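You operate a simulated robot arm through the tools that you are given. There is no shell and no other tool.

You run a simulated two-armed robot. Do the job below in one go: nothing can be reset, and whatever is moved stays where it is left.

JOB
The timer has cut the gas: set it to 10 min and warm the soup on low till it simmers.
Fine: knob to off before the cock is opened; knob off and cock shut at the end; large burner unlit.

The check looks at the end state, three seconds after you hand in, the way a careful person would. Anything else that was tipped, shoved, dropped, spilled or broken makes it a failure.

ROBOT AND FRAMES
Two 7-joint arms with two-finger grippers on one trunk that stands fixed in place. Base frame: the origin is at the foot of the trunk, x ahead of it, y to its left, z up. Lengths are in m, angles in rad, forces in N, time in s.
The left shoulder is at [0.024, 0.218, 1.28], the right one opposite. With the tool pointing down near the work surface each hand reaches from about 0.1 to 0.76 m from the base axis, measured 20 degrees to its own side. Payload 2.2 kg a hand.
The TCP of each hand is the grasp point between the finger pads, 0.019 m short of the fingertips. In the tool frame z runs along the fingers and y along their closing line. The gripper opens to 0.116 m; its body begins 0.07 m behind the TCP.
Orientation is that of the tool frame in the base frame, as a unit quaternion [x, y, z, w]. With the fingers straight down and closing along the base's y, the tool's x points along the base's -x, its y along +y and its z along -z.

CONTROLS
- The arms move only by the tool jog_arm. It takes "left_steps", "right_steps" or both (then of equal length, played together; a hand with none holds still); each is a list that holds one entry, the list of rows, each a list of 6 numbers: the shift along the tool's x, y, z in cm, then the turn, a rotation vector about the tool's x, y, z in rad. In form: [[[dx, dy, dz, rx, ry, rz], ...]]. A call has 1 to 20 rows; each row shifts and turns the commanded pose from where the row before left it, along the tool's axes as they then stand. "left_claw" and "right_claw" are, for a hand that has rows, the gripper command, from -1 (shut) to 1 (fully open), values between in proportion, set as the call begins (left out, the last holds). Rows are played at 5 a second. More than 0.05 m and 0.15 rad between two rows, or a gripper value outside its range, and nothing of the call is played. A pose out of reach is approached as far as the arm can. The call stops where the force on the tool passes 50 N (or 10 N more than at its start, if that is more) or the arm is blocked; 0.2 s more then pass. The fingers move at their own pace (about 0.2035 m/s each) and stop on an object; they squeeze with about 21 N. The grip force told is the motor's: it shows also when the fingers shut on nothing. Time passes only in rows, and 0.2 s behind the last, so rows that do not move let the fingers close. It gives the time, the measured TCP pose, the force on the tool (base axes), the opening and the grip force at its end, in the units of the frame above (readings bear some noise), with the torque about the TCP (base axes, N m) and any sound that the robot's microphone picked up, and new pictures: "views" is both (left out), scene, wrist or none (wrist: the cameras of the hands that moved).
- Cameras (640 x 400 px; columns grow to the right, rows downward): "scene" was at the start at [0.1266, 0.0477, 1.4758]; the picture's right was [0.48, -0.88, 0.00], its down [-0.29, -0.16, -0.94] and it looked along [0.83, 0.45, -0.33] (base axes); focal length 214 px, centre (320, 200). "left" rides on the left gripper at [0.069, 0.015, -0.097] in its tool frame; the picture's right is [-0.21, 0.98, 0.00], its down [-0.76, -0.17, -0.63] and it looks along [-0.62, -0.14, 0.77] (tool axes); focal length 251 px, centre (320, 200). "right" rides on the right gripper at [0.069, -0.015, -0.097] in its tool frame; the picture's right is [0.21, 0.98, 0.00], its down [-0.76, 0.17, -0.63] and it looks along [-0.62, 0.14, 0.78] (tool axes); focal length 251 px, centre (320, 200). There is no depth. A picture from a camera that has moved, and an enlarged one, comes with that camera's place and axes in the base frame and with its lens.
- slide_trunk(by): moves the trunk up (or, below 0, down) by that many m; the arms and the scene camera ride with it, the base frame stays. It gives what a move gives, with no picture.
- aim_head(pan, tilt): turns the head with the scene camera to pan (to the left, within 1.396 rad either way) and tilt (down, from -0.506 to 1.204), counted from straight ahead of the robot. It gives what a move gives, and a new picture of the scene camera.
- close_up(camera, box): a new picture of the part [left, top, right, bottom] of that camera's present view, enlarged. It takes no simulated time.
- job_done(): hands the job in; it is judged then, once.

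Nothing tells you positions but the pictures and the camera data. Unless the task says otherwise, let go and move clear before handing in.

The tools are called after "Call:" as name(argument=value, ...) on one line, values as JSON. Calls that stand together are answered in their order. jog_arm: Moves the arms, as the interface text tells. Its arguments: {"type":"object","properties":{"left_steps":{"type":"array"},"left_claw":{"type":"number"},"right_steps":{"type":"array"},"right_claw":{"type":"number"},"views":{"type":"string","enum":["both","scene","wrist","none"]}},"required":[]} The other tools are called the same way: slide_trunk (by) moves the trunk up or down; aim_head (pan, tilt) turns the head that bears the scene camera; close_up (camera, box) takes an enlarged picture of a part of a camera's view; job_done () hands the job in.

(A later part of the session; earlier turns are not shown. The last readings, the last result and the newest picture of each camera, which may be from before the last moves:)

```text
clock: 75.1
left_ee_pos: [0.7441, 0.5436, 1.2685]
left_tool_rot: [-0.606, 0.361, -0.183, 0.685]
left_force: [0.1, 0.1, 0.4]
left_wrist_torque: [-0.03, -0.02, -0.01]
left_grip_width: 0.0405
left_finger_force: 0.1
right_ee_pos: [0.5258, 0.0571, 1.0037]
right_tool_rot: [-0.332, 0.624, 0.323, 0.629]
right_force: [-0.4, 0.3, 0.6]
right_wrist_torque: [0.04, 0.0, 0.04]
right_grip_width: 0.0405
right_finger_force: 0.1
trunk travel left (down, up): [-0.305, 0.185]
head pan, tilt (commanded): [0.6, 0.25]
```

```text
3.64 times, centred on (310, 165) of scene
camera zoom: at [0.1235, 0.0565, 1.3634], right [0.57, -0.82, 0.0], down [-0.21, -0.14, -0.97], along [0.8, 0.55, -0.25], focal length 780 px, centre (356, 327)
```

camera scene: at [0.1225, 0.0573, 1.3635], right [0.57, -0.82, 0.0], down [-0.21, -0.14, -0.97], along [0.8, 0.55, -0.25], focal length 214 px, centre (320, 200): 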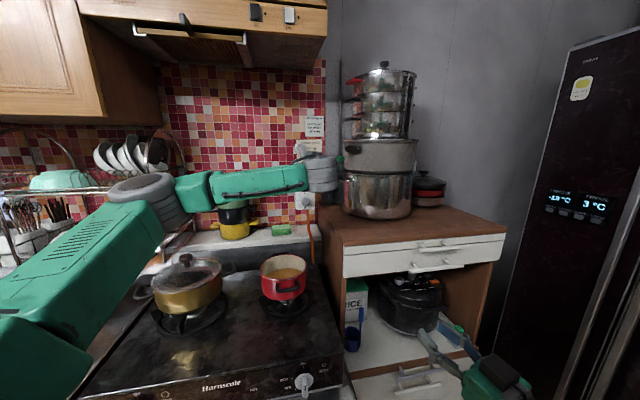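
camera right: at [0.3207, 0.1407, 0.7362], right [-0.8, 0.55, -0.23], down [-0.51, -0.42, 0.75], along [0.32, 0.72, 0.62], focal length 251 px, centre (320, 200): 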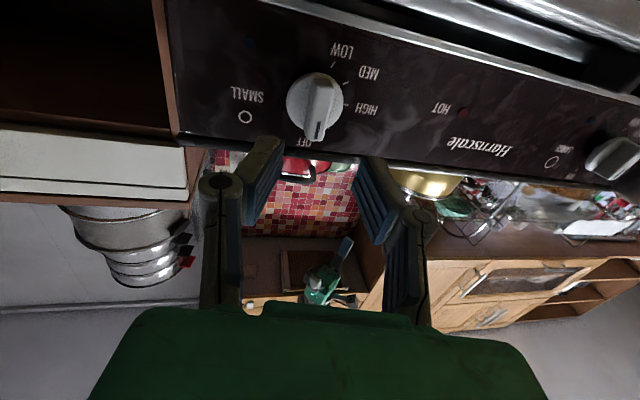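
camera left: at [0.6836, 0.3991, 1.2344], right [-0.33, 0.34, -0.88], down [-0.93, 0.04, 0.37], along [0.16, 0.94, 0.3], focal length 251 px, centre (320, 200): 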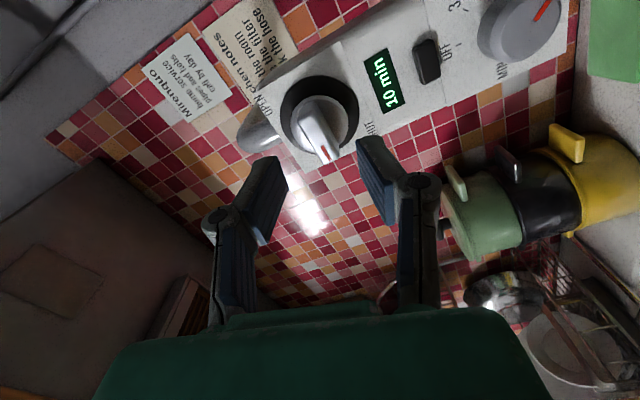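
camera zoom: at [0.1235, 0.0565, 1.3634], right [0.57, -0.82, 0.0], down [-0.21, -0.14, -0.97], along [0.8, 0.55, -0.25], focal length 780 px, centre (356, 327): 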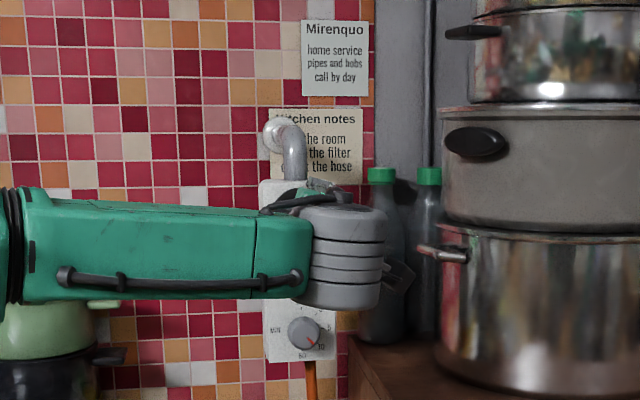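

The fingers straddle the bar with room to spare. I advance 1 cm more and close.

Call:
jog_arm(left_steps=[[[0, 0, 0.5, 0, 0, 0], [0, 0, 0.5, 0, 0, 0], [0, 0, 0, 0, 0, 0]]], left_claw=-0.3, views="none")

Call:
jog_arm(left_steps=[[[0, 0, 0, 0, 0, 0], [0, 0, 0, 0, 0, 0], [0, 0, 0, 0, 0, 0]]], left_claw=-1, views="none")

Call:
close_up(camera="left", box=[220, 40, 420, 220])

```text
clock: 75.9
left_ee_pos: [0.7498, 0.5475, 1.2691]
left_tool_rot: [-0.606, 0.362, -0.182, 0.685]
left_force: [-3.2, -4.9, -0.7]
left_wrist_torque: [0.03, 0.02, 0.02]
left_grip_width: 0.0401
left_finger_force: 0.0
right_ee_pos: [0.5252, 0.0561, 1.0048]
right_tool_rot: [-0.333, 0.624, 0.324, 0.629]
right_force: [-0.2, 0.0, -0.2]
right_wrist_torque: [0.0, -0.01, -0.02]
right_grip_width: 0.0407
right_finger_force: 0.1
trunk travel left (down, up): [-0.305, 0.185]
head pan, tilt (commanded): [0.6, 0.25]
```

```text
clock: 76.7
left_ee_pos: [0.7475, 0.5477, 1.2681]
left_tool_rot: [-0.606, 0.362, -0.18, 0.685]
left_force: [-29.0, -15.3, -13.3]
left_wrist_torque: [-0.29, 0.27, -0.07]
left_grip_width: 0.0152
left_finger_force: 41.0
right_ee_pos: [0.5233, 0.0542, 1.0057]
right_tool_rot: [-0.331, 0.623, 0.324, 0.63]
right_force: [0.4, 0.7, 0.2]
right_wrist_torque: [-0.01, 0.0, 0.02]
right_grip_width: 0.0407
right_finger_force: 0.1
trunk travel left (down, up): [-0.305, 0.185]
head pan, tilt (commanded): [0.6, 0.25]
```

```text
2.22 times, centred on (320, 130) of left
camera zoom: at [0.7197, 0.4349, 1.2355], right [-0.33, 0.34, -0.88], down [-0.93, 0.04, 0.37], along [0.16, 0.94, 0.3], focal length 559 px, centre (320, 356)
```

zoom: 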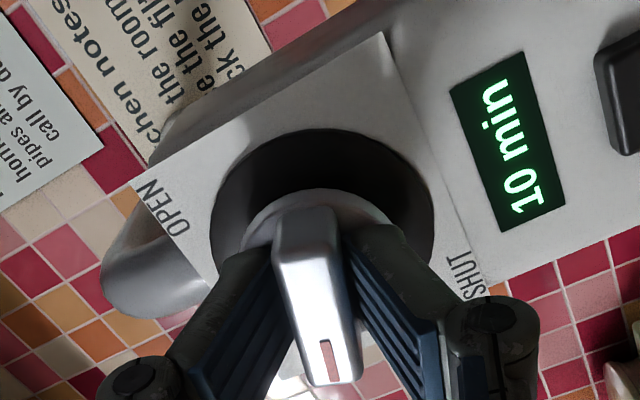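

The grip has aligned itself with the bar; the tips press a bit on the disc. I ease back 3 mm and turn clockwise toward OPEN.

Call:
jog_arm(left_steps=[[[0, 0, -0.3, 0, 0, 0], [0, 0, 0, 0, 0, 0.1], [0, 0, 0, 0, 0, 0.1], [0, 0, 0, 0, 0, 0.1], [0, 0, 0, 0, 0, 0.1], [0, 0, 0, 0, 0, 0]]], left_claw=-1, views="none")

Call:
close_up(camera="left", box=[220, 40, 420, 220])

```text
clock: 78.1
left_ee_pos: [0.7462, 0.5477, 1.268]
left_tool_rot: [-0.522, 0.475, -0.041, 0.707]
left_force: [-11.3, -2.0, -1.5]
left_wrist_torque: [-0.28, 0.3, -0.26]
left_grip_width: 0.0152
left_finger_force: 41.5
right_ee_pos: [0.5243, 0.0579, 1.0054]
right_tool_rot: [-0.333, 0.624, 0.324, 0.629]
right_force: [0.0, 0.0, -0.2]
right_wrist_torque: [0.02, 0.04, -0.02]
right_grip_width: 0.0406
right_finger_force: 0.0
trunk travel left (down, up): [-0.305, 0.185]
head pan, tilt (commanded): [0.6, 0.25]
```

```text
2.22 times, centred on (320, 130) of left
camera zoom: at [0.7073, 0.448, 1.2135], right [-0.54, 0.56, -0.63], down [-0.79, -0.1, 0.6], along [0.27, 0.82, 0.5], focal length 559 px, centre (320, 356)
```

zoom: 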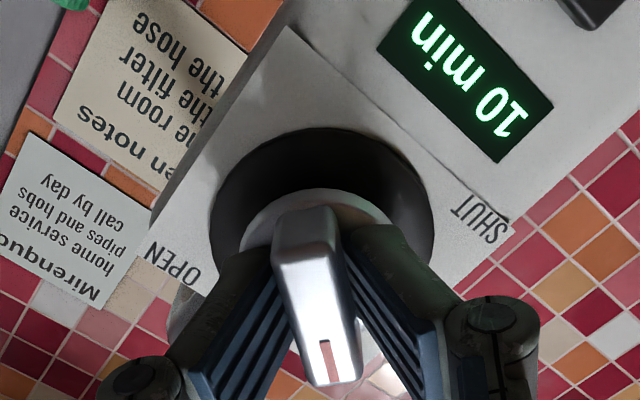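

The cock turns smoothly. I continue clockwise.

Call:
jog_arm(left_steps=[[[0, 0, 0, 0, 0, 0.1], [0, 0, 0, 0, 0, 0.1], [0, 0, 0, 0, 0, 0.1], [0, 0, 0, 0, 0, 0.1], [0, 0, 0, 0, 0, 0.1], [0, 0, 0, 0, 0, 0.1], [0, 0, 0, 0, 0, 0]]], left_claw=-1, views="none")

Call:
close_up(camera="left", box=[220, 40, 420, 220])

```text
clock: 79.7
left_ee_pos: [0.7465, 0.5476, 1.2686]
left_tool_rot: [-0.359, 0.608, 0.17, 0.687]
left_force: [-15.5, -1.1, -3.6]
left_wrist_torque: [-0.47, 0.47, 0.31]
left_grip_width: 0.0151
left_finger_force: 41.0
right_ee_pos: [0.5244, 0.0569, 1.005]
right_tool_rot: [-0.332, 0.624, 0.323, 0.63]
right_force: [1.0, 0.7, 0.0]
right_wrist_torque: [-0.01, -0.02, -0.01]
right_grip_width: 0.0404
right_finger_force: 0.1
trunk travel left (down, up): [-0.305, 0.185]
head pan, tilt (commanded): [0.6, 0.25]
```

```text
2.22 times, centred on (320, 130) of left
camera zoom: at [0.6797, 0.4762, 1.1981], right [-0.7, 0.71, -0.08], down [-0.49, -0.4, 0.77], along [0.52, 0.57, 0.63], focal length 559 px, centre (320, 356)
```

zoom: 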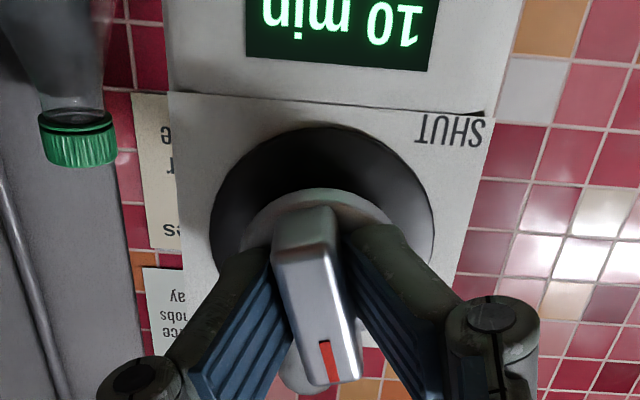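

About 17° left to vertical. I continue and watch for the end stop.

Call:
jog_arm(left_steps=[[[0, 0, 0, 0, 0, 0.1], [0, 0, 0, 0, 0, 0.1], [0, 0, 0, 0, 0, 0.1], [0, 0, 0, 0, 0, 0]]], left_claw=-1, views="none")

Call:
close_up(camera="left", box=[220, 40, 420, 220])

```text
clock: 80.7
left_ee_pos: [0.7458, 0.5486, 1.268]
left_tool_rot: [-0.264, 0.654, 0.27, 0.655]
left_force: [-18.1, 0.7, -3.0]
left_wrist_torque: [-0.51, 0.13, 0.41]
left_grip_width: 0.0149
left_finger_force: 41.1
right_ee_pos: [0.523, 0.0577, 1.0046]
right_tool_rot: [-0.332, 0.624, 0.322, 0.63]
right_force: [0.0, 0.3, -0.6]
right_wrist_torque: [0.02, -0.01, -0.01]
right_grip_width: 0.0409
right_finger_force: 0.1
trunk travel left (down, up): [-0.305, 0.185]
head pan, tilt (commanded): [0.6, 0.25]
```

```text
2.22 times, centred on (320, 130) of left
camera zoom: at [0.6648, 0.4914, 1.1995], right [-0.68, 0.7, 0.22], down [-0.33, -0.57, 0.75], along [0.65, 0.44, 0.62], focal length 559 px, centre (320, 356)
```

zoom: 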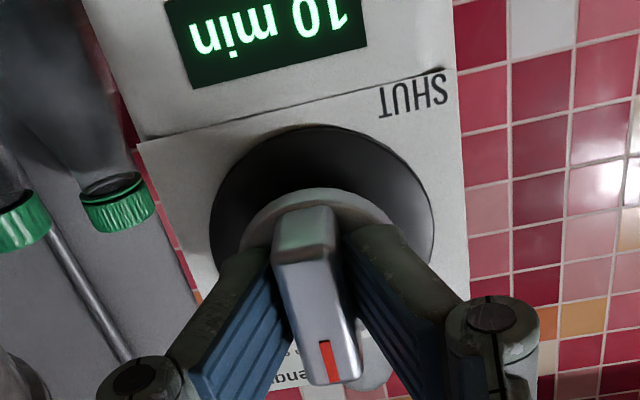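

The cock now points straight up and a stop torque has appeared. I release, back off and check.

Call:
jog_arm(left_steps=[[[0, 0, 0, 0, 0, 0], [0, 0, 0, 0, 0, 0], [0, 0, -2.5, 0, 0, 0], [0, 0, -3.5, 0, 0, 0], [0, 0, -4.0, 0, 0, 0], [0, 0, 0, 0, 0, 0]]], left_claw=-0.2, views="wrist")

Call:
close_up(camera="left", box=[240, 0, 400, 150])

```text
clock: 82.1
left_ee_pos: [0.6775, 0.4781, 1.2659]
left_tool_rot: [-0.263, 0.656, 0.269, 0.654]
left_force: [0.2, 0.3, 0.1]
left_wrist_torque: [-0.02, 0.01, 0.01]
left_grip_width: 0.0461
left_finger_force: 0.0
right_ee_pos: [0.5265, 0.0579, 1.0041]
right_tool_rot: [-0.333, 0.624, 0.324, 0.628]
right_force: [0.9, -0.4, -0.4]
right_wrist_torque: [0.01, 0.01, -0.02]
right_grip_width: 0.0406
right_finger_force: 0.1
trunk travel left (down, up): [-0.305, 0.185]
head pan, tilt (commanded): [0.6, 0.25]
camera left: at [0.597, 0.4217, 1.1974], right [-0.68, 0.7, 0.22], down [-0.33, -0.57, 0.75], along [0.65, 0.44, 0.62], focal length 251 px, centre (320, 200)
```

left: 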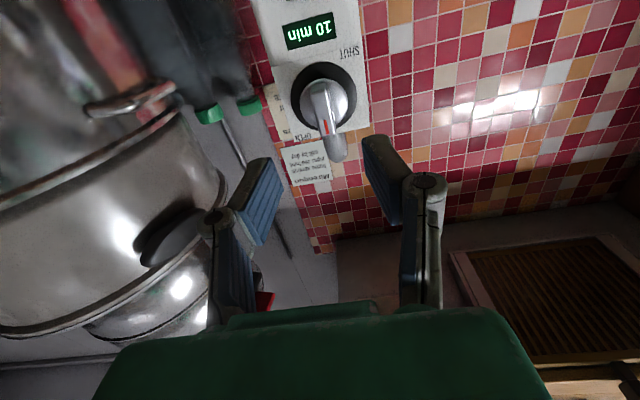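

```text
2.67 times, centred on (320, 75) of left
camera zoom: at [0.597, 0.4217, 1.1974], right [-0.68, 0.7, 0.22], down [-0.33, -0.57, 0.75], along [0.65, 0.44, 0.62], focal length 670 px, centre (320, 533)
```

zoom: 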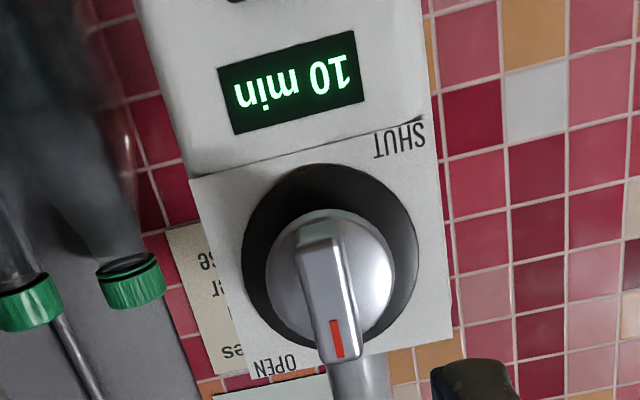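

The cock is OPEN (bar parallel to the pipe) and the timer reads 10 min. I raise the left hand out of the way, then lower the trunk again for the right hand to work the hob knob.

Call:
jog_arm(left_steps=[[[-4.0, 0, -1.0, 0, 0, 0], [-4.0, 0, -1.0, 0, 0, 0], [-4.0, 0, -1.0, 0, 0, 0], [-2.0, 0, 0, 0, 0, 0], [0, 0, 0, 0, 0, 0]]], left_claw=-0.2, views="none")

Call:
slide_trunk(by=-0.2)

Call:
aim_head(pan=0.5, tilt=0.7)

```text
clock: 83.3
left_ee_pos: [0.6598, 0.4597, 1.4048]
left_tool_rot: [-0.264, 0.656, 0.27, 0.654]
left_force: [0.4, 0.2, 0.9]
left_wrist_torque: [0.01, -0.01, 0.03]
left_grip_width: 0.0466
left_finger_force: 0.0
right_ee_pos: [0.5259, 0.059, 1.0036]
right_tool_rot: [-0.333, 0.625, 0.323, 0.628]
right_force: [-0.3, -0.2, 1.0]
right_wrist_torque: [-0.01, -0.01, 0.0]
right_grip_width: 0.0403
right_finger_force: 0.0
trunk travel left (down, up): [-0.305, 0.185]
head pan, tilt (commanded): [0.6, 0.25]
```

```text
clock: 85.5
left_ee_pos: [0.6583, 0.4556, 1.2055]
left_tool_rot: [-0.263, 0.655, 0.27, 0.655]
left_force: [0.0, -0.2, 0.0]
left_wrist_torque: [-0.02, -0.01, 0.0]
left_grip_width: 0.0464
left_finger_force: 0.1
right_ee_pos: [0.5255, 0.0567, 0.8034]
right_tool_rot: [-0.332, 0.624, 0.324, 0.629]
right_force: [0.7, -0.3, -0.6]
right_wrist_torque: [0.0, -0.04, -0.01]
right_grip_width: 0.0408
right_finger_force: 0.1
trunk travel left (down, up): [-0.105, 0.385]
head pan, tilt (commanded): [0.6, 0.25]
```

```text
clock: 86.4
left_ee_pos: [0.6573, 0.4559, 1.2045]
left_tool_rot: [-0.264, 0.655, 0.271, 0.654]
left_force: [-0.6, 0.5, -0.6]
left_wrist_torque: [0.02, -0.01, -0.02]
left_grip_width: 0.0464
left_finger_force: 0.0
right_ee_pos: [0.524, 0.0568, 0.8042]
right_tool_rot: [-0.333, 0.624, 0.324, 0.628]
right_force: [-0.3, 0.2, -0.2]
right_wrist_torque: [0.01, -0.02, 0.04]
right_grip_width: 0.0408
right_finger_force: 0.0
trunk travel left (down, up): [-0.105, 0.385]
head pan, tilt (commanded): [0.499, 0.7]
camera scene: at [0.1195, 0.0424, 1.1227], right [0.48, -0.88, 0.0], down [-0.57, -0.31, -0.76], along [0.67, 0.37, -0.65], focal length 214 px, centre (320, 200)
```

scene: 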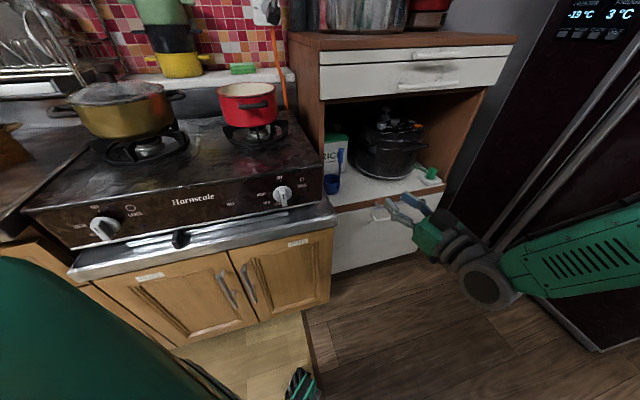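

Gas is available now; small knob still OFF, large knob OFF. I bring the right hand back in front of the small knob.

Call:
jog_arm(right_steps=[[[0, 4.59, 0.95, 0, 0, 0], [0, 4.59, 0.95, 0, 0, 0], [0, 4.59, 0.95, 0, 0, 0], [0, 4.59, 0.95, 0, 0, 0], [0, 4.59, 0.95, 0, 0, 0], [0, 0, 0, 0, 0, 0]]], right_claw=-0.4, views="wrist")

Call:
close_up(camera="right", box=[240, 40, 400, 180])

```text
clock: 87.8
left_ee_pos: [0.6587, 0.4553, 1.2057]
left_tool_rot: [-0.264, 0.655, 0.27, 0.655]
left_force: [-0.5, -0.1, 0.3]
left_wrist_torque: [-0.04, -0.03, 0.02]
left_grip_width: 0.0464
left_finger_force: 0.0
right_ee_pos: [0.3622, 0.2268, 0.8013]
right_tool_rot: [-0.331, 0.624, 0.323, 0.63]
right_force: [0.0, 0.6, 0.0]
right_wrist_torque: [-0.01, -0.01, -0.03]
right_grip_width: 0.0347
right_finger_force: 0.1
trunk travel left (down, up): [-0.105, 0.385]
head pan, tilt (commanded): [0.499, 0.7]
camera right: at [0.32, 0.1385, 0.7334], right [-0.8, 0.56, -0.23], down [-0.51, -0.42, 0.75], along [0.33, 0.72, 0.62], focal length 251 px, centre (320, 200)
```

right: 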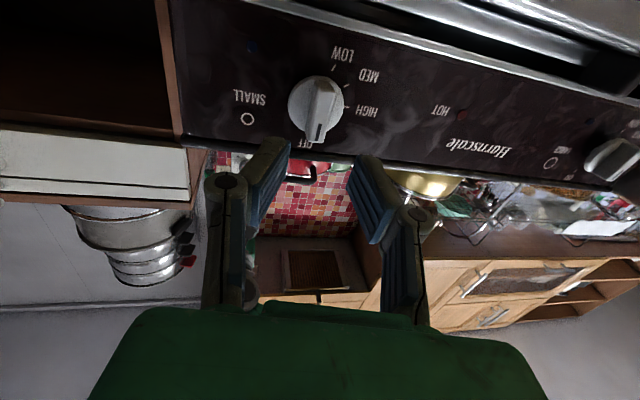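

```text
2.86 times, centred on (320, 110) of right
camera zoom: at [0.32, 0.1385, 0.7334], right [-0.8, 0.56, -0.23], down [-0.51, -0.42, 0.75], along [0.33, 0.72, 0.62], focal length 718 px, centre (320, 457)
```

zoom: 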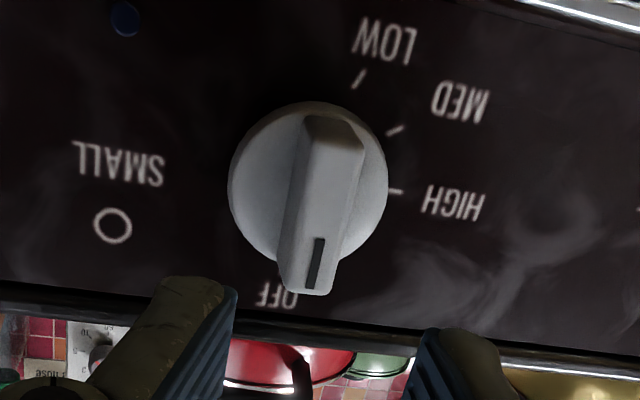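

The knob still stands at OFF. I advance onto the bar and grip it.

Call:
jog_arm(right_steps=[[[-0.2, 0, 2.5, 0, 0, 0], [0, 0, 2.5, 0, 0, 0], [0, 0, 2.5, 0, 0, 0], [0, 0, 0, 0, 0, 0]]], right_claw=-0.4, views="none")

Call:
jog_arm(right_steps=[[[0, 0, 0, 0, 0, 0], [0, 0, 0, 0, 0, 0], [0, 0, 0, 0, 0, 0]]], right_claw=-1, views="none")

Call:
close_up(camera="right", box=[220, 60, 420, 220])

```text
clock: 88.8
left_ee_pos: [0.6576, 0.4556, 1.2055]
left_tool_rot: [-0.264, 0.655, 0.271, 0.654]
left_force: [-0.4, -0.4, 0.6]
left_wrist_torque: [-0.01, 0.02, 0.02]
left_grip_width: 0.0465
left_finger_force: 0.0
right_ee_pos: [0.4034, 0.29, 0.8011]
right_tool_rot: [-0.332, 0.625, 0.323, 0.629]
right_force: [0.1, 0.2, -0.1]
right_wrist_torque: [0.01, -0.03, 0.0]
right_grip_width: 0.0348
right_finger_force: 0.1
trunk travel left (down, up): [-0.105, 0.385]
head pan, tilt (commanded): [0.499, 0.7]
```

```text
clock: 89.6
left_ee_pos: [0.6587, 0.4562, 1.2064]
left_tool_rot: [-0.265, 0.655, 0.27, 0.654]
left_force: [-0.3, 0.6, 0.4]
left_wrist_torque: [0.03, -0.01, 0.03]
left_grip_width: 0.0465
left_finger_force: 0.3
right_ee_pos: [0.4056, 0.2875, 0.8008]
right_tool_rot: [-0.332, 0.624, 0.324, 0.629]
right_force: [7.1, -3.2, -0.5]
right_wrist_torque: [-0.02, 0.02, -0.24]
right_grip_width: 0.0149
right_finger_force: 40.9
trunk travel left (down, up): [-0.105, 0.385]
head pan, tilt (commanded): [0.499, 0.7]
```

```text
2.50 times, centred on (320, 140) of right
camera zoom: at [0.3633, 0.1998, 0.7326], right [-0.8, 0.56, -0.23], down [-0.51, -0.42, 0.75], along [0.33, 0.72, 0.62], focal length 629 px, centre (320, 350)
```

zoom: 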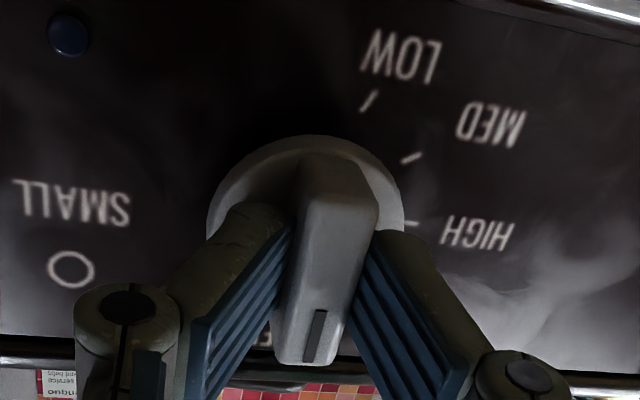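

Gripped at OFF. I try turning anticlockwise toward HIGH, a first 17°, and watch the torque.

Call:
jog_arm(right_steps=[[[0, 0, 0, 0, 0, -0.1], [0, 0, 0, 0, 0, -0.1], [0, 0, 0, 0, 0, -0.1], [0, 0, 0, 0, 0, 0]]], right_claw=-1, views="none")

Call:
close_up(camera="right", box=[220, 60, 420, 220])

```text
clock: 90.6
left_ee_pos: [0.6589, 0.4558, 1.2041]
left_tool_rot: [-0.263, 0.656, 0.269, 0.655]
left_force: [-0.4, -0.2, 0.8]
left_wrist_torque: [-0.03, 0.01, -0.02]
left_grip_width: 0.0466
left_finger_force: 0.1
right_ee_pos: [0.4058, 0.2873, 0.8011]
right_tool_rot: [-0.422, 0.568, 0.226, 0.669]
right_force: [3.8, -4.7, -5.3]
right_wrist_torque: [0.36, 1.4, -0.29]
right_grip_width: 0.0203
right_finger_force: 45.0
trunk travel left (down, up): [-0.105, 0.385]
head pan, tilt (commanded): [0.499, 0.7]
```

```text
2.50 times, centred on (320, 140) of right
camera zoom: at [0.3799, 0.1883, 0.741], right [-0.71, 0.49, -0.51], down [-0.68, -0.3, 0.67], along [0.18, 0.82, 0.54], focal length 629 px, centre (320, 350)
```

zoom: 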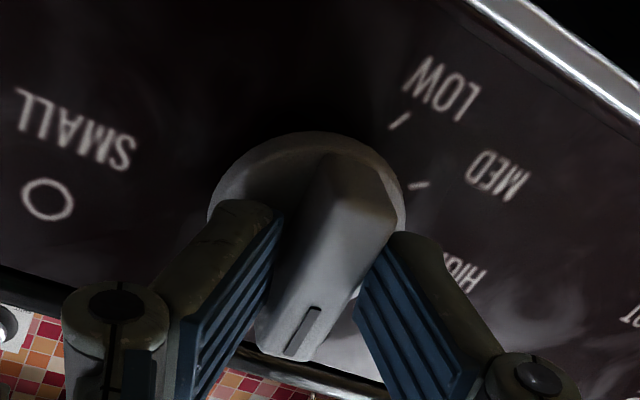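

The knob is locked at OFF without pressing (it did not move). I untwist back, then push it in along its axis.

Call:
jog_arm(right_steps=[[[0, 0, 0, 0, 0, 0.1], [0, 0, 0, 0, 0, 0.1], [0, 0, 0, 0, 0, 0.1], [0, 0, 0.3, 0, 0, 0], [0, 0, 0.3, 0, 0, 0], [0, 0, 0, 0, 0, 0]]], right_claw=-1, views="none")

Call:
close_up(camera="right", box=[220, 60, 420, 220])

```text
clock: 92.0
left_ee_pos: [0.6582, 0.4544, 1.2056]
left_tool_rot: [-0.264, 0.655, 0.27, 0.655]
left_force: [0.5, 0.4, 0.5]
left_wrist_torque: [0.03, -0.01, 0.01]
left_grip_width: 0.0467
left_finger_force: 0.1
right_ee_pos: [0.4103, 0.2926, 0.8035]
right_tool_rot: [-0.331, 0.624, 0.324, 0.629]
right_force: [3.9, -9.7, 2.9]
right_wrist_torque: [-0.41, 0.43, -0.23]
right_grip_width: 0.0149
right_finger_force: 40.8
trunk travel left (down, up): [-0.105, 0.385]
head pan, tilt (commanded): [0.499, 0.7]
```

```text
2.50 times, centred on (320, 140) of right
camera zoom: at [0.3676, 0.2041, 0.7341], right [-0.8, 0.56, -0.23], down [-0.51, -0.42, 0.75], along [0.32, 0.72, 0.62], focal length 629 px, centre (320, 350)
```

zoom: 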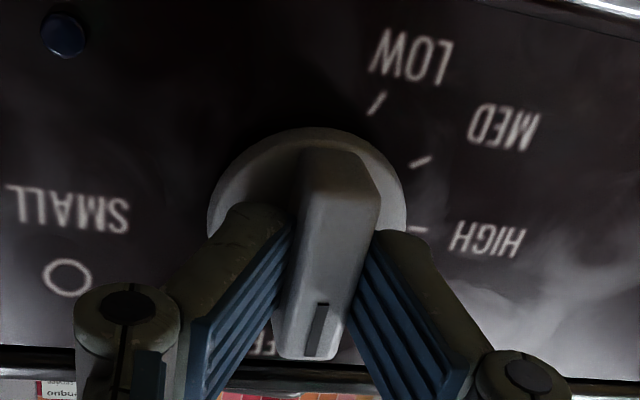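

The knob moved in about 6 mm with light force. I keep it pressed and turn anticlockwise 17° as a test.

Call:
jog_arm(right_steps=[[[0, 0, 0.2, 0, 0, 0], [0, 0, 0, 0, 0, -0.1], [0, 0, 0, 0, 0, -0.1], [0, 0, 0, 0, 0, -0.1], [0, 0, 0, 0, 0, 0]]], right_claw=-1, views="none")

Call:
close_up(camera="right", box=[220, 60, 420, 220])

```text
clock: 93.2
left_ee_pos: [0.6587, 0.4536, 1.2057]
left_tool_rot: [-0.264, 0.655, 0.27, 0.655]
left_force: [-0.8, 0.4, -0.2]
left_wrist_torque: [-0.01, -0.02, 0.01]
left_grip_width: 0.0463
left_finger_force: 0.0
right_ee_pos: [0.4108, 0.2924, 0.8028]
right_tool_rot: [-0.421, 0.568, 0.226, 0.67]
right_force: [0.1, -11.8, 1.2]
right_wrist_torque: [-0.32, 0.27, -0.37]
right_grip_width: 0.015
right_finger_force: 40.9
trunk travel left (down, up): [-0.105, 0.385]
head pan, tilt (commanded): [0.499, 0.7]
```

```text
2.50 times, centred on (320, 140) of right
camera zoom: at [0.3845, 0.1937, 0.7419], right [-0.71, 0.49, -0.51], down [-0.68, -0.3, 0.67], along [0.18, 0.82, 0.55], focal length 629 px, centre (320, 350)
```

zoom: 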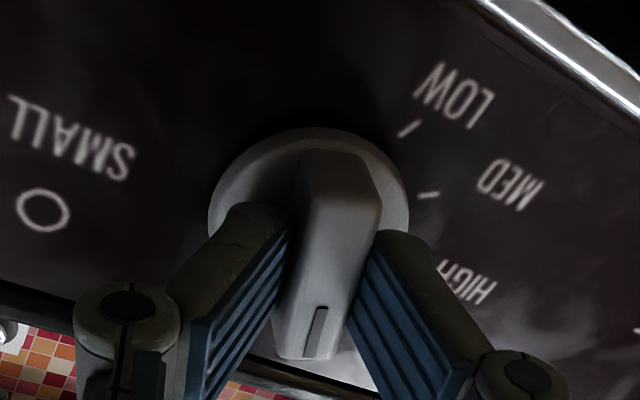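

Pressed in, the knob turns. I continue to HIGH keeping it pushed, and look at the burner.

Call:
jog_arm(right_steps=[[[0, 0, 0, 0, 0, -0.1], [0, 0, 0, 0, 0, -0.1], [0, 0, 0, 0, 0, -0.1], [0, 0, 0, 0, 0, -0.1], [0, 0, 0, 0, 0, -0.1], [0, 0, 0, 0, 0, -0.1], [0, 0, 0, 0, 0, -0.1], [0, 0, 0, 0, 0, -0.1], [0, 0, 0, 0, 0, -0.1], [0, 0, 0, 0, 0, -0.1], [0, 0, 0, 0, 0, -0.1], [0, 0, 0, 0, 0, -0.1], [0, 0, 0, 0, 0, -0.07], [0, 0, 0, 0, 0, 0]]], right_claw=-1, views="scene")

Call:
close_up(camera="right", box=[220, 60, 420, 220])

Call:
close_up(camera="scene", box=[200, 60, 320, 170])

```text
clock: 96.2
left_ee_pos: [0.6596, 0.4571, 1.2054]
left_tool_rot: [-0.264, 0.655, 0.269, 0.655]
left_force: [0.2, 0.3, -0.1]
left_wrist_torque: [-0.04, 0.0, 0.0]
left_grip_width: 0.0465
left_finger_force: 0.1
right_ee_pos: [0.4109, 0.2947, 0.8017]
right_tool_rot: [0.677, -0.205, 0.214, -0.673]
right_force: [-5.2, -1.6, -11.4]
right_wrist_torque: [-0.13, 0.15, 0.14]
right_grip_width: 0.0143
right_finger_force: 40.5
trunk travel left (down, up): [-0.105, 0.385]
head pan, tilt (commanded): [0.499, 0.7]
camera scene: at [0.1195, 0.0444, 1.1225], right [0.48, -0.88, 0.0], down [-0.57, -0.31, -0.76], along [0.67, 0.36, -0.65], focal length 214 px, centre (320, 200)
```

scene: 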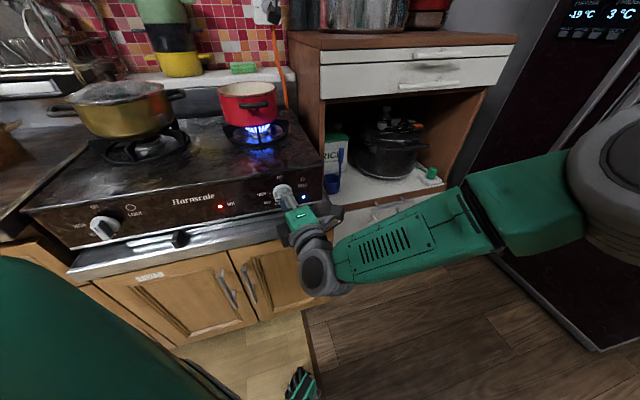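

```text
2.50 times, centred on (320, 140) of right
camera zoom: at [0.412, 0.1763, 0.8185], right [0.19, -0.13, -0.97], down [-0.98, -0.09, -0.18], along [-0.07, 0.99, -0.15], focal length 629 px, centre (320, 350)
```

zoom: 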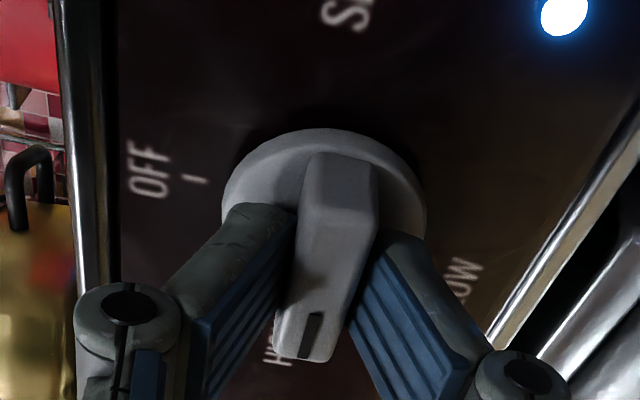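

```text
3.64 times, centred on (260, 115) of scene
camera zoom: at [0.1195, 0.0444, 1.1225], right [0.48, -0.88, 0.0], down [-0.57, -0.31, -0.76], along [0.67, 0.36, -0.65], focal length 780 px, centre (538, 509)
```

zoom: 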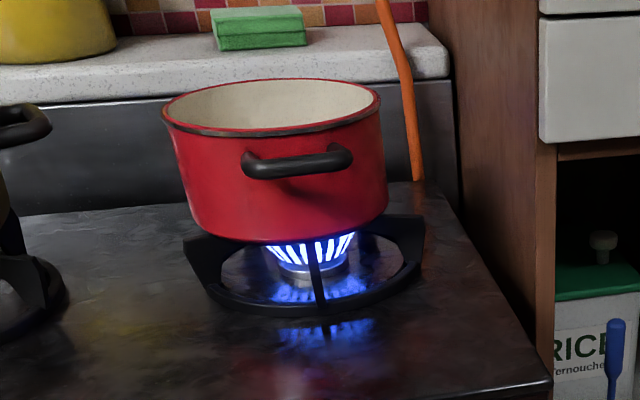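

The small burner is lit (blue flame, indicator lamp on). I keep it pressed while turning on toward MED, then hold a moment for the flame guard.

Call:
jog_arm(right_steps=[[[0, 0, 0, 0, 0, -0.1], [0, 0, 0, 0, 0, -0.1], [0, 0, 0, 0, 0, -0.1], [0, 0, 0, 0, 0, -0.1], [0, 0, 0, 0, 0, -0.1], [0, 0, 0, 0, 0, -0.1], [0, 0, 0, 0, 0, 0], [0, 0, 0, 0, 0, 0], [0, 0, 0, 0, 0, 0], [0, 0, 0, 0, 0, 0], [0, 0, 0, 0, 0, 0]]], right_claw=-1, views="none")

Call:
close_up(camera="right", box=[220, 60, 420, 220])

Call:
close_up(camera="scene", box=[200, 60, 340, 220])

```text
clock: 98.6
left_ee_pos: [0.6593, 0.4573, 1.2049]
left_tool_rot: [-0.264, 0.655, 0.269, 0.654]
left_force: [0.2, -0.6, 1.1]
left_wrist_torque: [0.0, 0.03, 0.0]
left_grip_width: 0.0466
left_finger_force: 0.0
right_ee_pos: [0.4109, 0.2942, 0.8012]
right_tool_rot: [0.708, 0.002, 0.405, -0.579]
right_force: [-0.2, -6.4, -24.1]
right_wrist_torque: [-0.21, 0.18, -0.38]
right_grip_width: 0.0149
right_finger_force: 40.5
trunk travel left (down, up): [-0.105, 0.385]
head pan, tilt (commanded): [0.499, 0.7]
```

```text
2.50 times, centred on (320, 140) of right
camera zoom: at [0.3949, 0.1882, 0.854], right [0.6, -0.42, -0.68], down [-0.79, -0.22, -0.57], along [0.09, 0.88, -0.47], focal length 629 px, centre (320, 350)
```

zoom: 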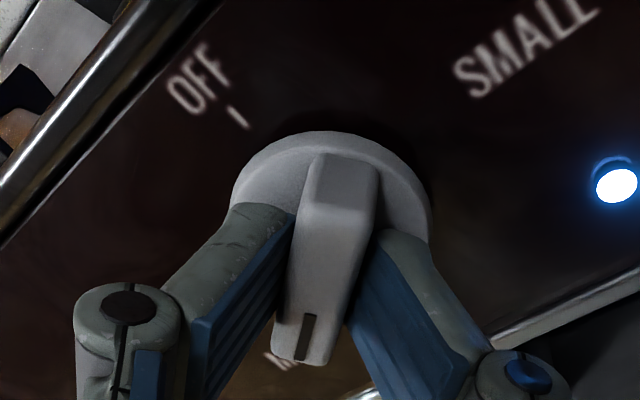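

```text
2.50 times, centred on (270, 140) of scene
camera zoom: at [0.1212, 0.0443, 1.1222], right [0.48, -0.88, 0.0], down [-0.57, -0.31, -0.76], along [0.67, 0.36, -0.65], focal length 536 px, centre (445, 350)
```

zoom: 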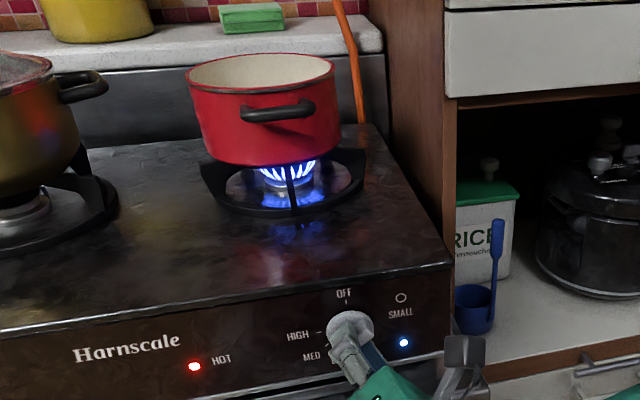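

Flame stays on and is smaller near MED. I try to continue directly to LOW.

Call:
jog_arm(right_steps=[[[0, 0, 0, 0, 0, -0.1], [0, 0, 0, 0, 0, -0.1], [0, 0, 0, 0, 0, -0.1], [0, 0, 0, 0, 0, 0]]], right_claw=-1, views="none")

Call:
close_up(camera="right", box=[220, 60, 420, 220])

Call:
close_up(camera="scene", box=[200, 60, 340, 220])

```text
clock: 99.4
left_ee_pos: [0.6568, 0.4574, 1.2055]
left_tool_rot: [-0.265, 0.655, 0.269, 0.654]
left_force: [-0.1, -0.5, -0.2]
left_wrist_torque: [-0.03, -0.07, 0.09]
left_grip_width: 0.0465
left_finger_force: 0.1
right_ee_pos: [0.4098, 0.2825, 0.8096]
right_tool_rot: [0.698, 0.11, 0.471, -0.528]
right_force: [0.5, 36.3, -2.5]
right_wrist_torque: [0.03, 0.19, 0.13]
right_grip_width: 0.0153
right_finger_force: 40.7
right hand out of reach, approached as far as the arm can: row 2, 3
trunk travel left (down, up): [-0.105, 0.385]
head pan, tilt (commanded): [0.499, 0.7]
stopped in row 4 (right hand): the force on the tool passed its limit at 62 N (the readings are from after the stop); the commanded pose is now the measured one
```

```text
2.50 times, centred on (320, 140) of right
camera zoom: at [0.3849, 0.184, 0.8735], right [0.75, -0.48, -0.45], down [-0.64, -0.34, -0.69], along [0.18, 0.81, -0.56], focal length 629 px, centre (320, 350)
```

zoom: 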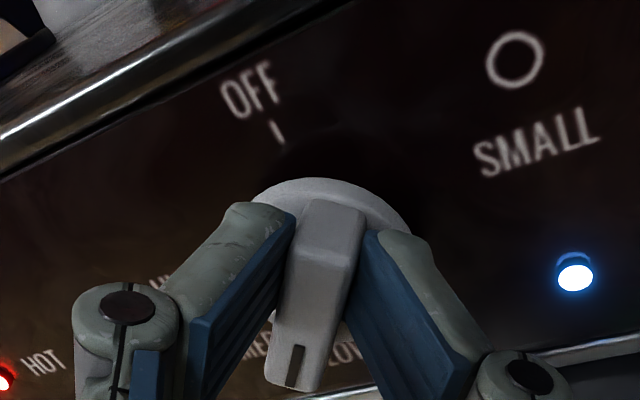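

```text
2.50 times, centred on (270, 140) of scene
camera zoom: at [0.1212, 0.0577, 1.122], right [0.48, -0.88, 0.01], down [-0.57, -0.32, -0.76], along [0.67, 0.36, -0.65], focal length 536 px, centre (445, 350)
```

zoom: 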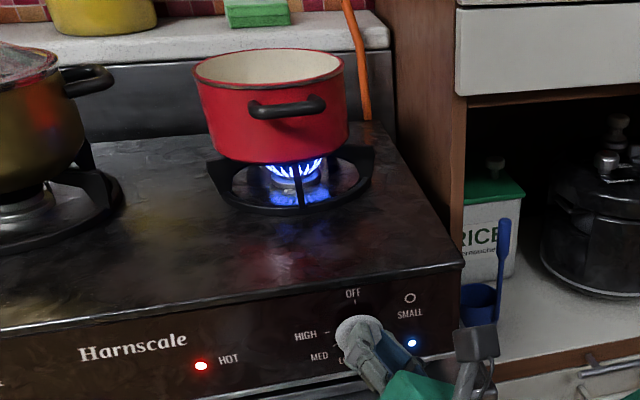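

The wrist limit stopped the turn just past MED; the flame is still on. I release, back off, and will regrip with the wrist rolled the other way to finish at LOW.

Call:
jog_arm(right_steps=[[[0, 0, 0, 0, 0, 0], [0, 0, 0, 0, 0, 0], [0, 0, -2.5, 0, 0, 0], [0, 0, -2.5, 0, 0, 0], [0, 0, -2.5, 0, 0, 0], [0, 0, 0, 0, 0, 0]]], right_claw=-0.3, views="wrist")

Call:
close_up(camera="right", box=[240, 40, 400, 180])

Call:
close_up(camera="scene", box=[200, 60, 340, 220])

```text
clock: 100.8
left_ee_pos: [0.6544, 0.4599, 1.2063]
left_tool_rot: [-0.265, 0.654, 0.269, 0.655]
left_force: [0.6, 1.2, 0.0]
left_wrist_torque: [0.0, -0.01, -0.01]
left_grip_width: 0.0466
left_finger_force: 0.1
right_ee_pos: [0.3784, 0.211, 0.8119]
right_tool_rot: [0.698, 0.098, 0.477, -0.525]
right_force: [-0.2, -0.1, 0.8]
right_wrist_torque: [-0.02, -0.01, -0.01]
right_grip_width: 0.0406
right_finger_force: 0.1
trunk travel left (down, up): [-0.105, 0.385]
head pan, tilt (commanded): [0.499, 0.7]
camera right: at [0.3503, 0.1137, 0.8748], right [0.74, -0.5, -0.46], down [-0.65, -0.32, -0.69], along [0.2, 0.81, -0.56], focal length 251 px, centre (320, 200)
```

right: 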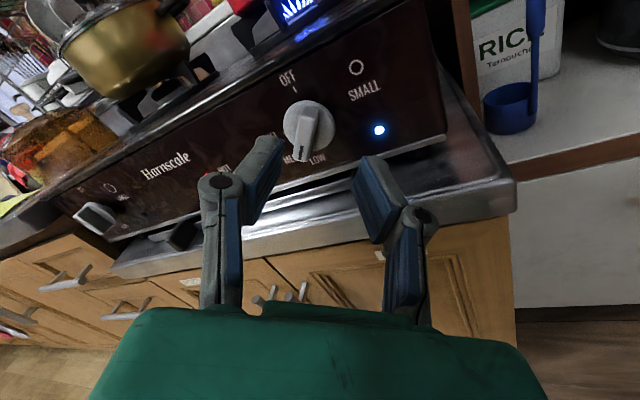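

```text
2.86 times, centred on (320, 110) of right
camera zoom: at [0.3503, 0.1137, 0.8748], right [0.74, -0.5, -0.46], down [-0.65, -0.32, -0.69], along [0.2, 0.81, -0.56], focal length 718 px, centre (320, 457)
```

zoom: 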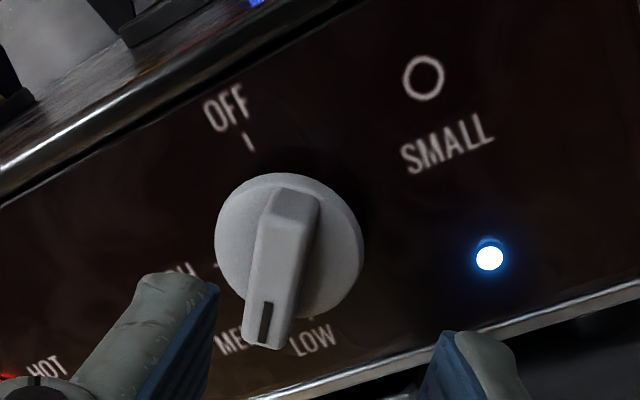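

```text
2.50 times, centred on (270, 140) of scene
camera zoom: at [0.1191, 0.0476, 1.1225], right [0.48, -0.88, 0.0], down [-0.57, -0.31, -0.76], along [0.67, 0.36, -0.65], focal length 536 px, centre (445, 350)
```

zoom: 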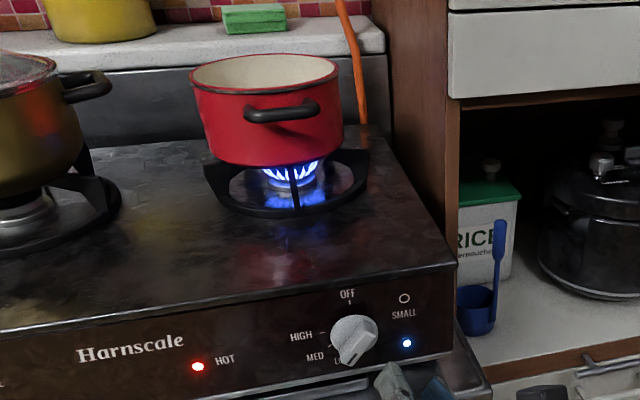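

The knob rests between MED and LOW with the flame steady. I roll the wrist back clockwise by 161° so that closing the fingers will bring the bar onto the LOW mark.

Call:
jog_arm(right_steps=[[[0, 0, 0, 0, 0, 0.141], [0, 0, 0, 0, 0, 0.141], [0, 0, 0, 0, 0, 0.141], [0, 0, 0, 0, 0, 0.141], [0, 0, 0, 0, 0, 0.141], [0, 0, 0, 0, 0, 0.141], [0, 0, 0, 0, 0, 0.141], [0, 0, 0, 0, 0, 0.141], [0, 0, 0, 0, 0, 0.141], [0, 0, 0, 0, 0, 0.141], [0, 0, 0, 0, 0, 0.141], [0, 0, 0, 0, 0, 0.141], [0, 0, 0, 0, 0, 0.141], [0, 0, 0, 0, 0, 0.141], [0, 0, 0, 0, 0, 0.141], [0, 0, 0, 0, 0, 0.141], [0, 0, 0, 0, 0, 0.141], [0, 0, 0, 0, 0, 0.141], [0, 0, 0, 0, 0, 0.141], [0, 0, 0, 0, 0, 0.141]]], right_claw=-0.3, views="wrist")

Call:
close_up(camera="right", box=[220, 20, 400, 180])

Call:
close_up(camera="scene", box=[200, 60, 340, 220])

```text
clock: 105.0
left_ee_pos: [0.6543, 0.4517, 1.2086]
left_tool_rot: [-0.263, 0.654, 0.27, 0.656]
left_force: [0.1, 0.4, -0.6]
left_wrist_torque: [0.02, -0.04, 0.0]
left_grip_width: 0.0465
left_finger_force: 0.0
right_ee_pos: [0.3713, 0.2127, 0.8129]
right_tool_rot: [-0.216, 0.67, 0.445, 0.553]
right_force: [-0.1, 0.3, 1.1]
right_wrist_torque: [-0.04, 0.0, 0.02]
right_grip_width: 0.0404
right_finger_force: 0.0
trunk travel left (down, up): [-0.105, 0.385]
head pan, tilt (commanded): [0.499, 0.7]
camera right: at [0.309, 0.1387, 0.7413], right [-0.83, 0.54, 0.15], down [-0.25, -0.6, 0.76], along [0.5, 0.59, 0.63], focal length 251 px, centre (320, 200)
```

right: 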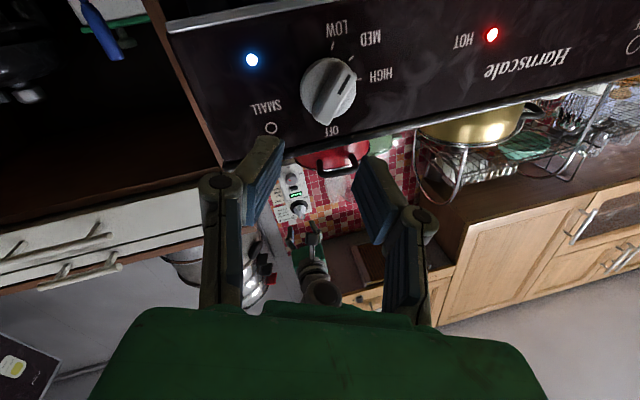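

```text
2.50 times, centred on (310, 100) of right
camera zoom: at [0.309, 0.1387, 0.7413], right [-0.83, 0.54, 0.15], down [-0.25, -0.6, 0.76], along [0.5, 0.59, 0.63], focal length 629 px, centre (345, 450)
```

zoom: 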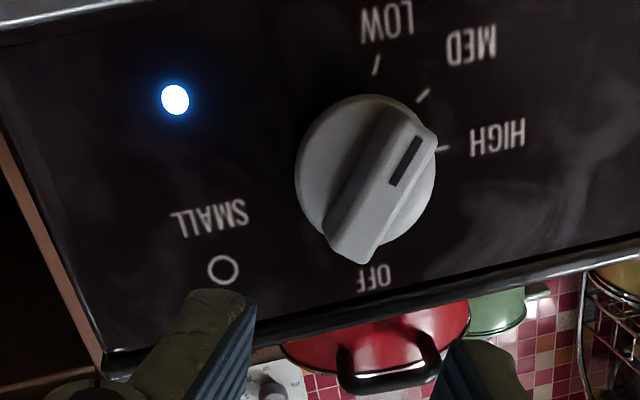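

```text
2.50 times, centred on (270, 140) of scene
camera zoom: at [0.1192, 0.0431, 1.1227], right [0.48, -0.88, 0.0], down [-0.57, -0.31, -0.76], along [0.67, 0.37, -0.65], focal length 536 px, centre (445, 350)
```

zoom: 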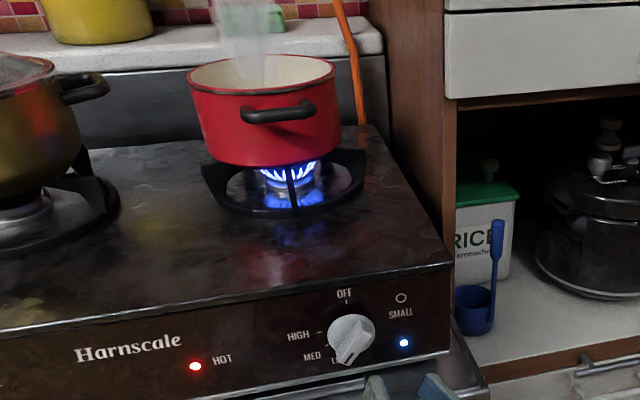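

Steam is already rising from the soup, so I quickly line up, go in and close on the bar to bring it to LOW.

Call:
jog_arm(right_steps=[[[1.34, 0.69, 1.0, 0, 0, 0], [0, 0, 2.5, 0, 0, 0], [0, 0, 2.5, 0, 0, 0], [0, 0, 2.0, 0, 0, 0], [0, 0, 0, 0, 0, 0]]], right_claw=-0.3, views="none")

Call:
close_up(camera="right", box=[220, 60, 420, 220])

Call:
close_up(camera="scene", box=[180, 20, 340, 220])

```text
clock: 106.2
left_ee_pos: [0.6536, 0.4522, 1.2092]
left_tool_rot: [-0.263, 0.654, 0.27, 0.656]
left_force: [-0.1, 0.5, 0.0]
left_wrist_torque: [0.02, -0.01, 0.01]
left_grip_width: 0.0467
left_finger_force: 0.1
right_ee_pos: [0.4047, 0.2847, 0.8019]
right_tool_rot: [-0.216, 0.671, 0.445, 0.552]
right_force: [-0.5, 0.1, 1.0]
right_wrist_torque: [-0.01, 0.0, -0.06]
right_grip_width: 0.0407
right_finger_force: 0.0
trunk travel left (down, up): [-0.105, 0.385]
head pan, tilt (commanded): [0.499, 0.7]
```

```text
2.50 times, centred on (320, 140) of right
camera zoom: at [0.3422, 0.2107, 0.7323], right [-0.83, 0.54, 0.15], down [-0.25, -0.6, 0.76], along [0.5, 0.59, 0.63], focal length 629 px, centre (320, 350)
```

zoom: 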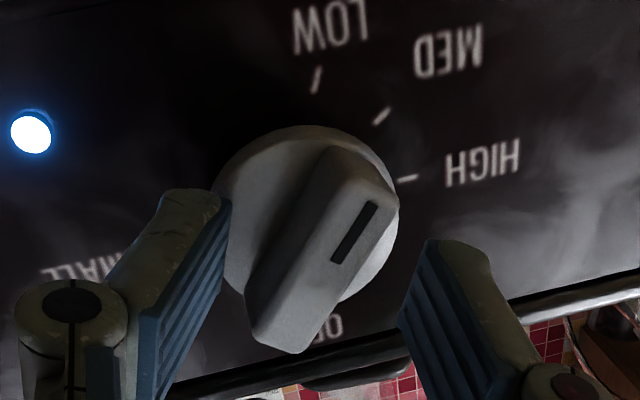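

```text
2.00 times, centred on (260, 120) of scene
camera zoom: at [0.1191, 0.044, 1.1226], right [0.48, -0.88, 0.0], down [-0.57, -0.31, -0.76], along [0.67, 0.36, -0.65], focal length 429 px, centre (440, 360)
```

zoom: 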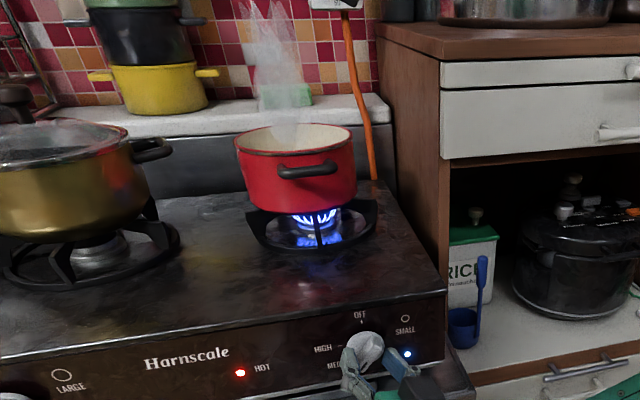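

The bar lies between the fingers. I close; this should swing it onto LOW.

Call:
jog_arm(right_steps=[[[0, 0, 0, 0, 0, 0], [0, 0, 0, 0, 0, 0], [0, 0, 0, 0, 0, 0]]], right_claw=-1, views="none")

Call:
close_up(camera="right", box=[220, 60, 420, 220])

Call:
close_up(camera="scene", box=[180, 20, 340, 220])

```text
clock: 107.0
left_ee_pos: [0.6539, 0.4529, 1.2085]
left_tool_rot: [-0.263, 0.654, 0.27, 0.656]
left_force: [0.5, -0.1, -1.0]
left_wrist_torque: [-0.01, 0.04, -0.01]
left_grip_width: 0.0463
left_finger_force: 0.0
right_ee_pos: [0.4036, 0.2848, 0.8021]
right_tool_rot: [-0.217, 0.671, 0.444, 0.554]
right_force: [0.1, 0.2, -0.3]
right_wrist_torque: [-0.13, 0.14, -0.03]
right_grip_width: 0.0148
right_finger_force: 41.1
trunk travel left (down, up): [-0.105, 0.385]
head pan, tilt (commanded): [0.499, 0.7]
```

```text
2.50 times, centred on (320, 140) of right
camera zoom: at [0.3421, 0.2107, 0.7322], right [-0.83, 0.54, 0.15], down [-0.25, -0.6, 0.76], along [0.5, 0.59, 0.63], focal length 629 px, centre (320, 350)
```

zoom: 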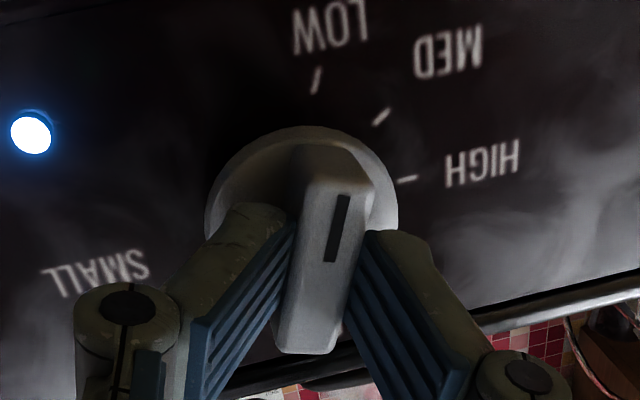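

```text
2.00 times, centred on (260, 120) of scene
camera zoom: at [0.1192, 0.0441, 1.1226], right [0.48, -0.88, 0.0], down [-0.57, -0.31, -0.76], along [0.67, 0.36, -0.65], focal length 429 px, centre (440, 360)
```

zoom: 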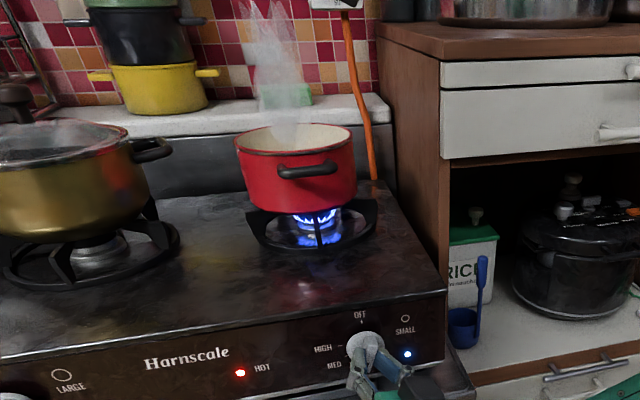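

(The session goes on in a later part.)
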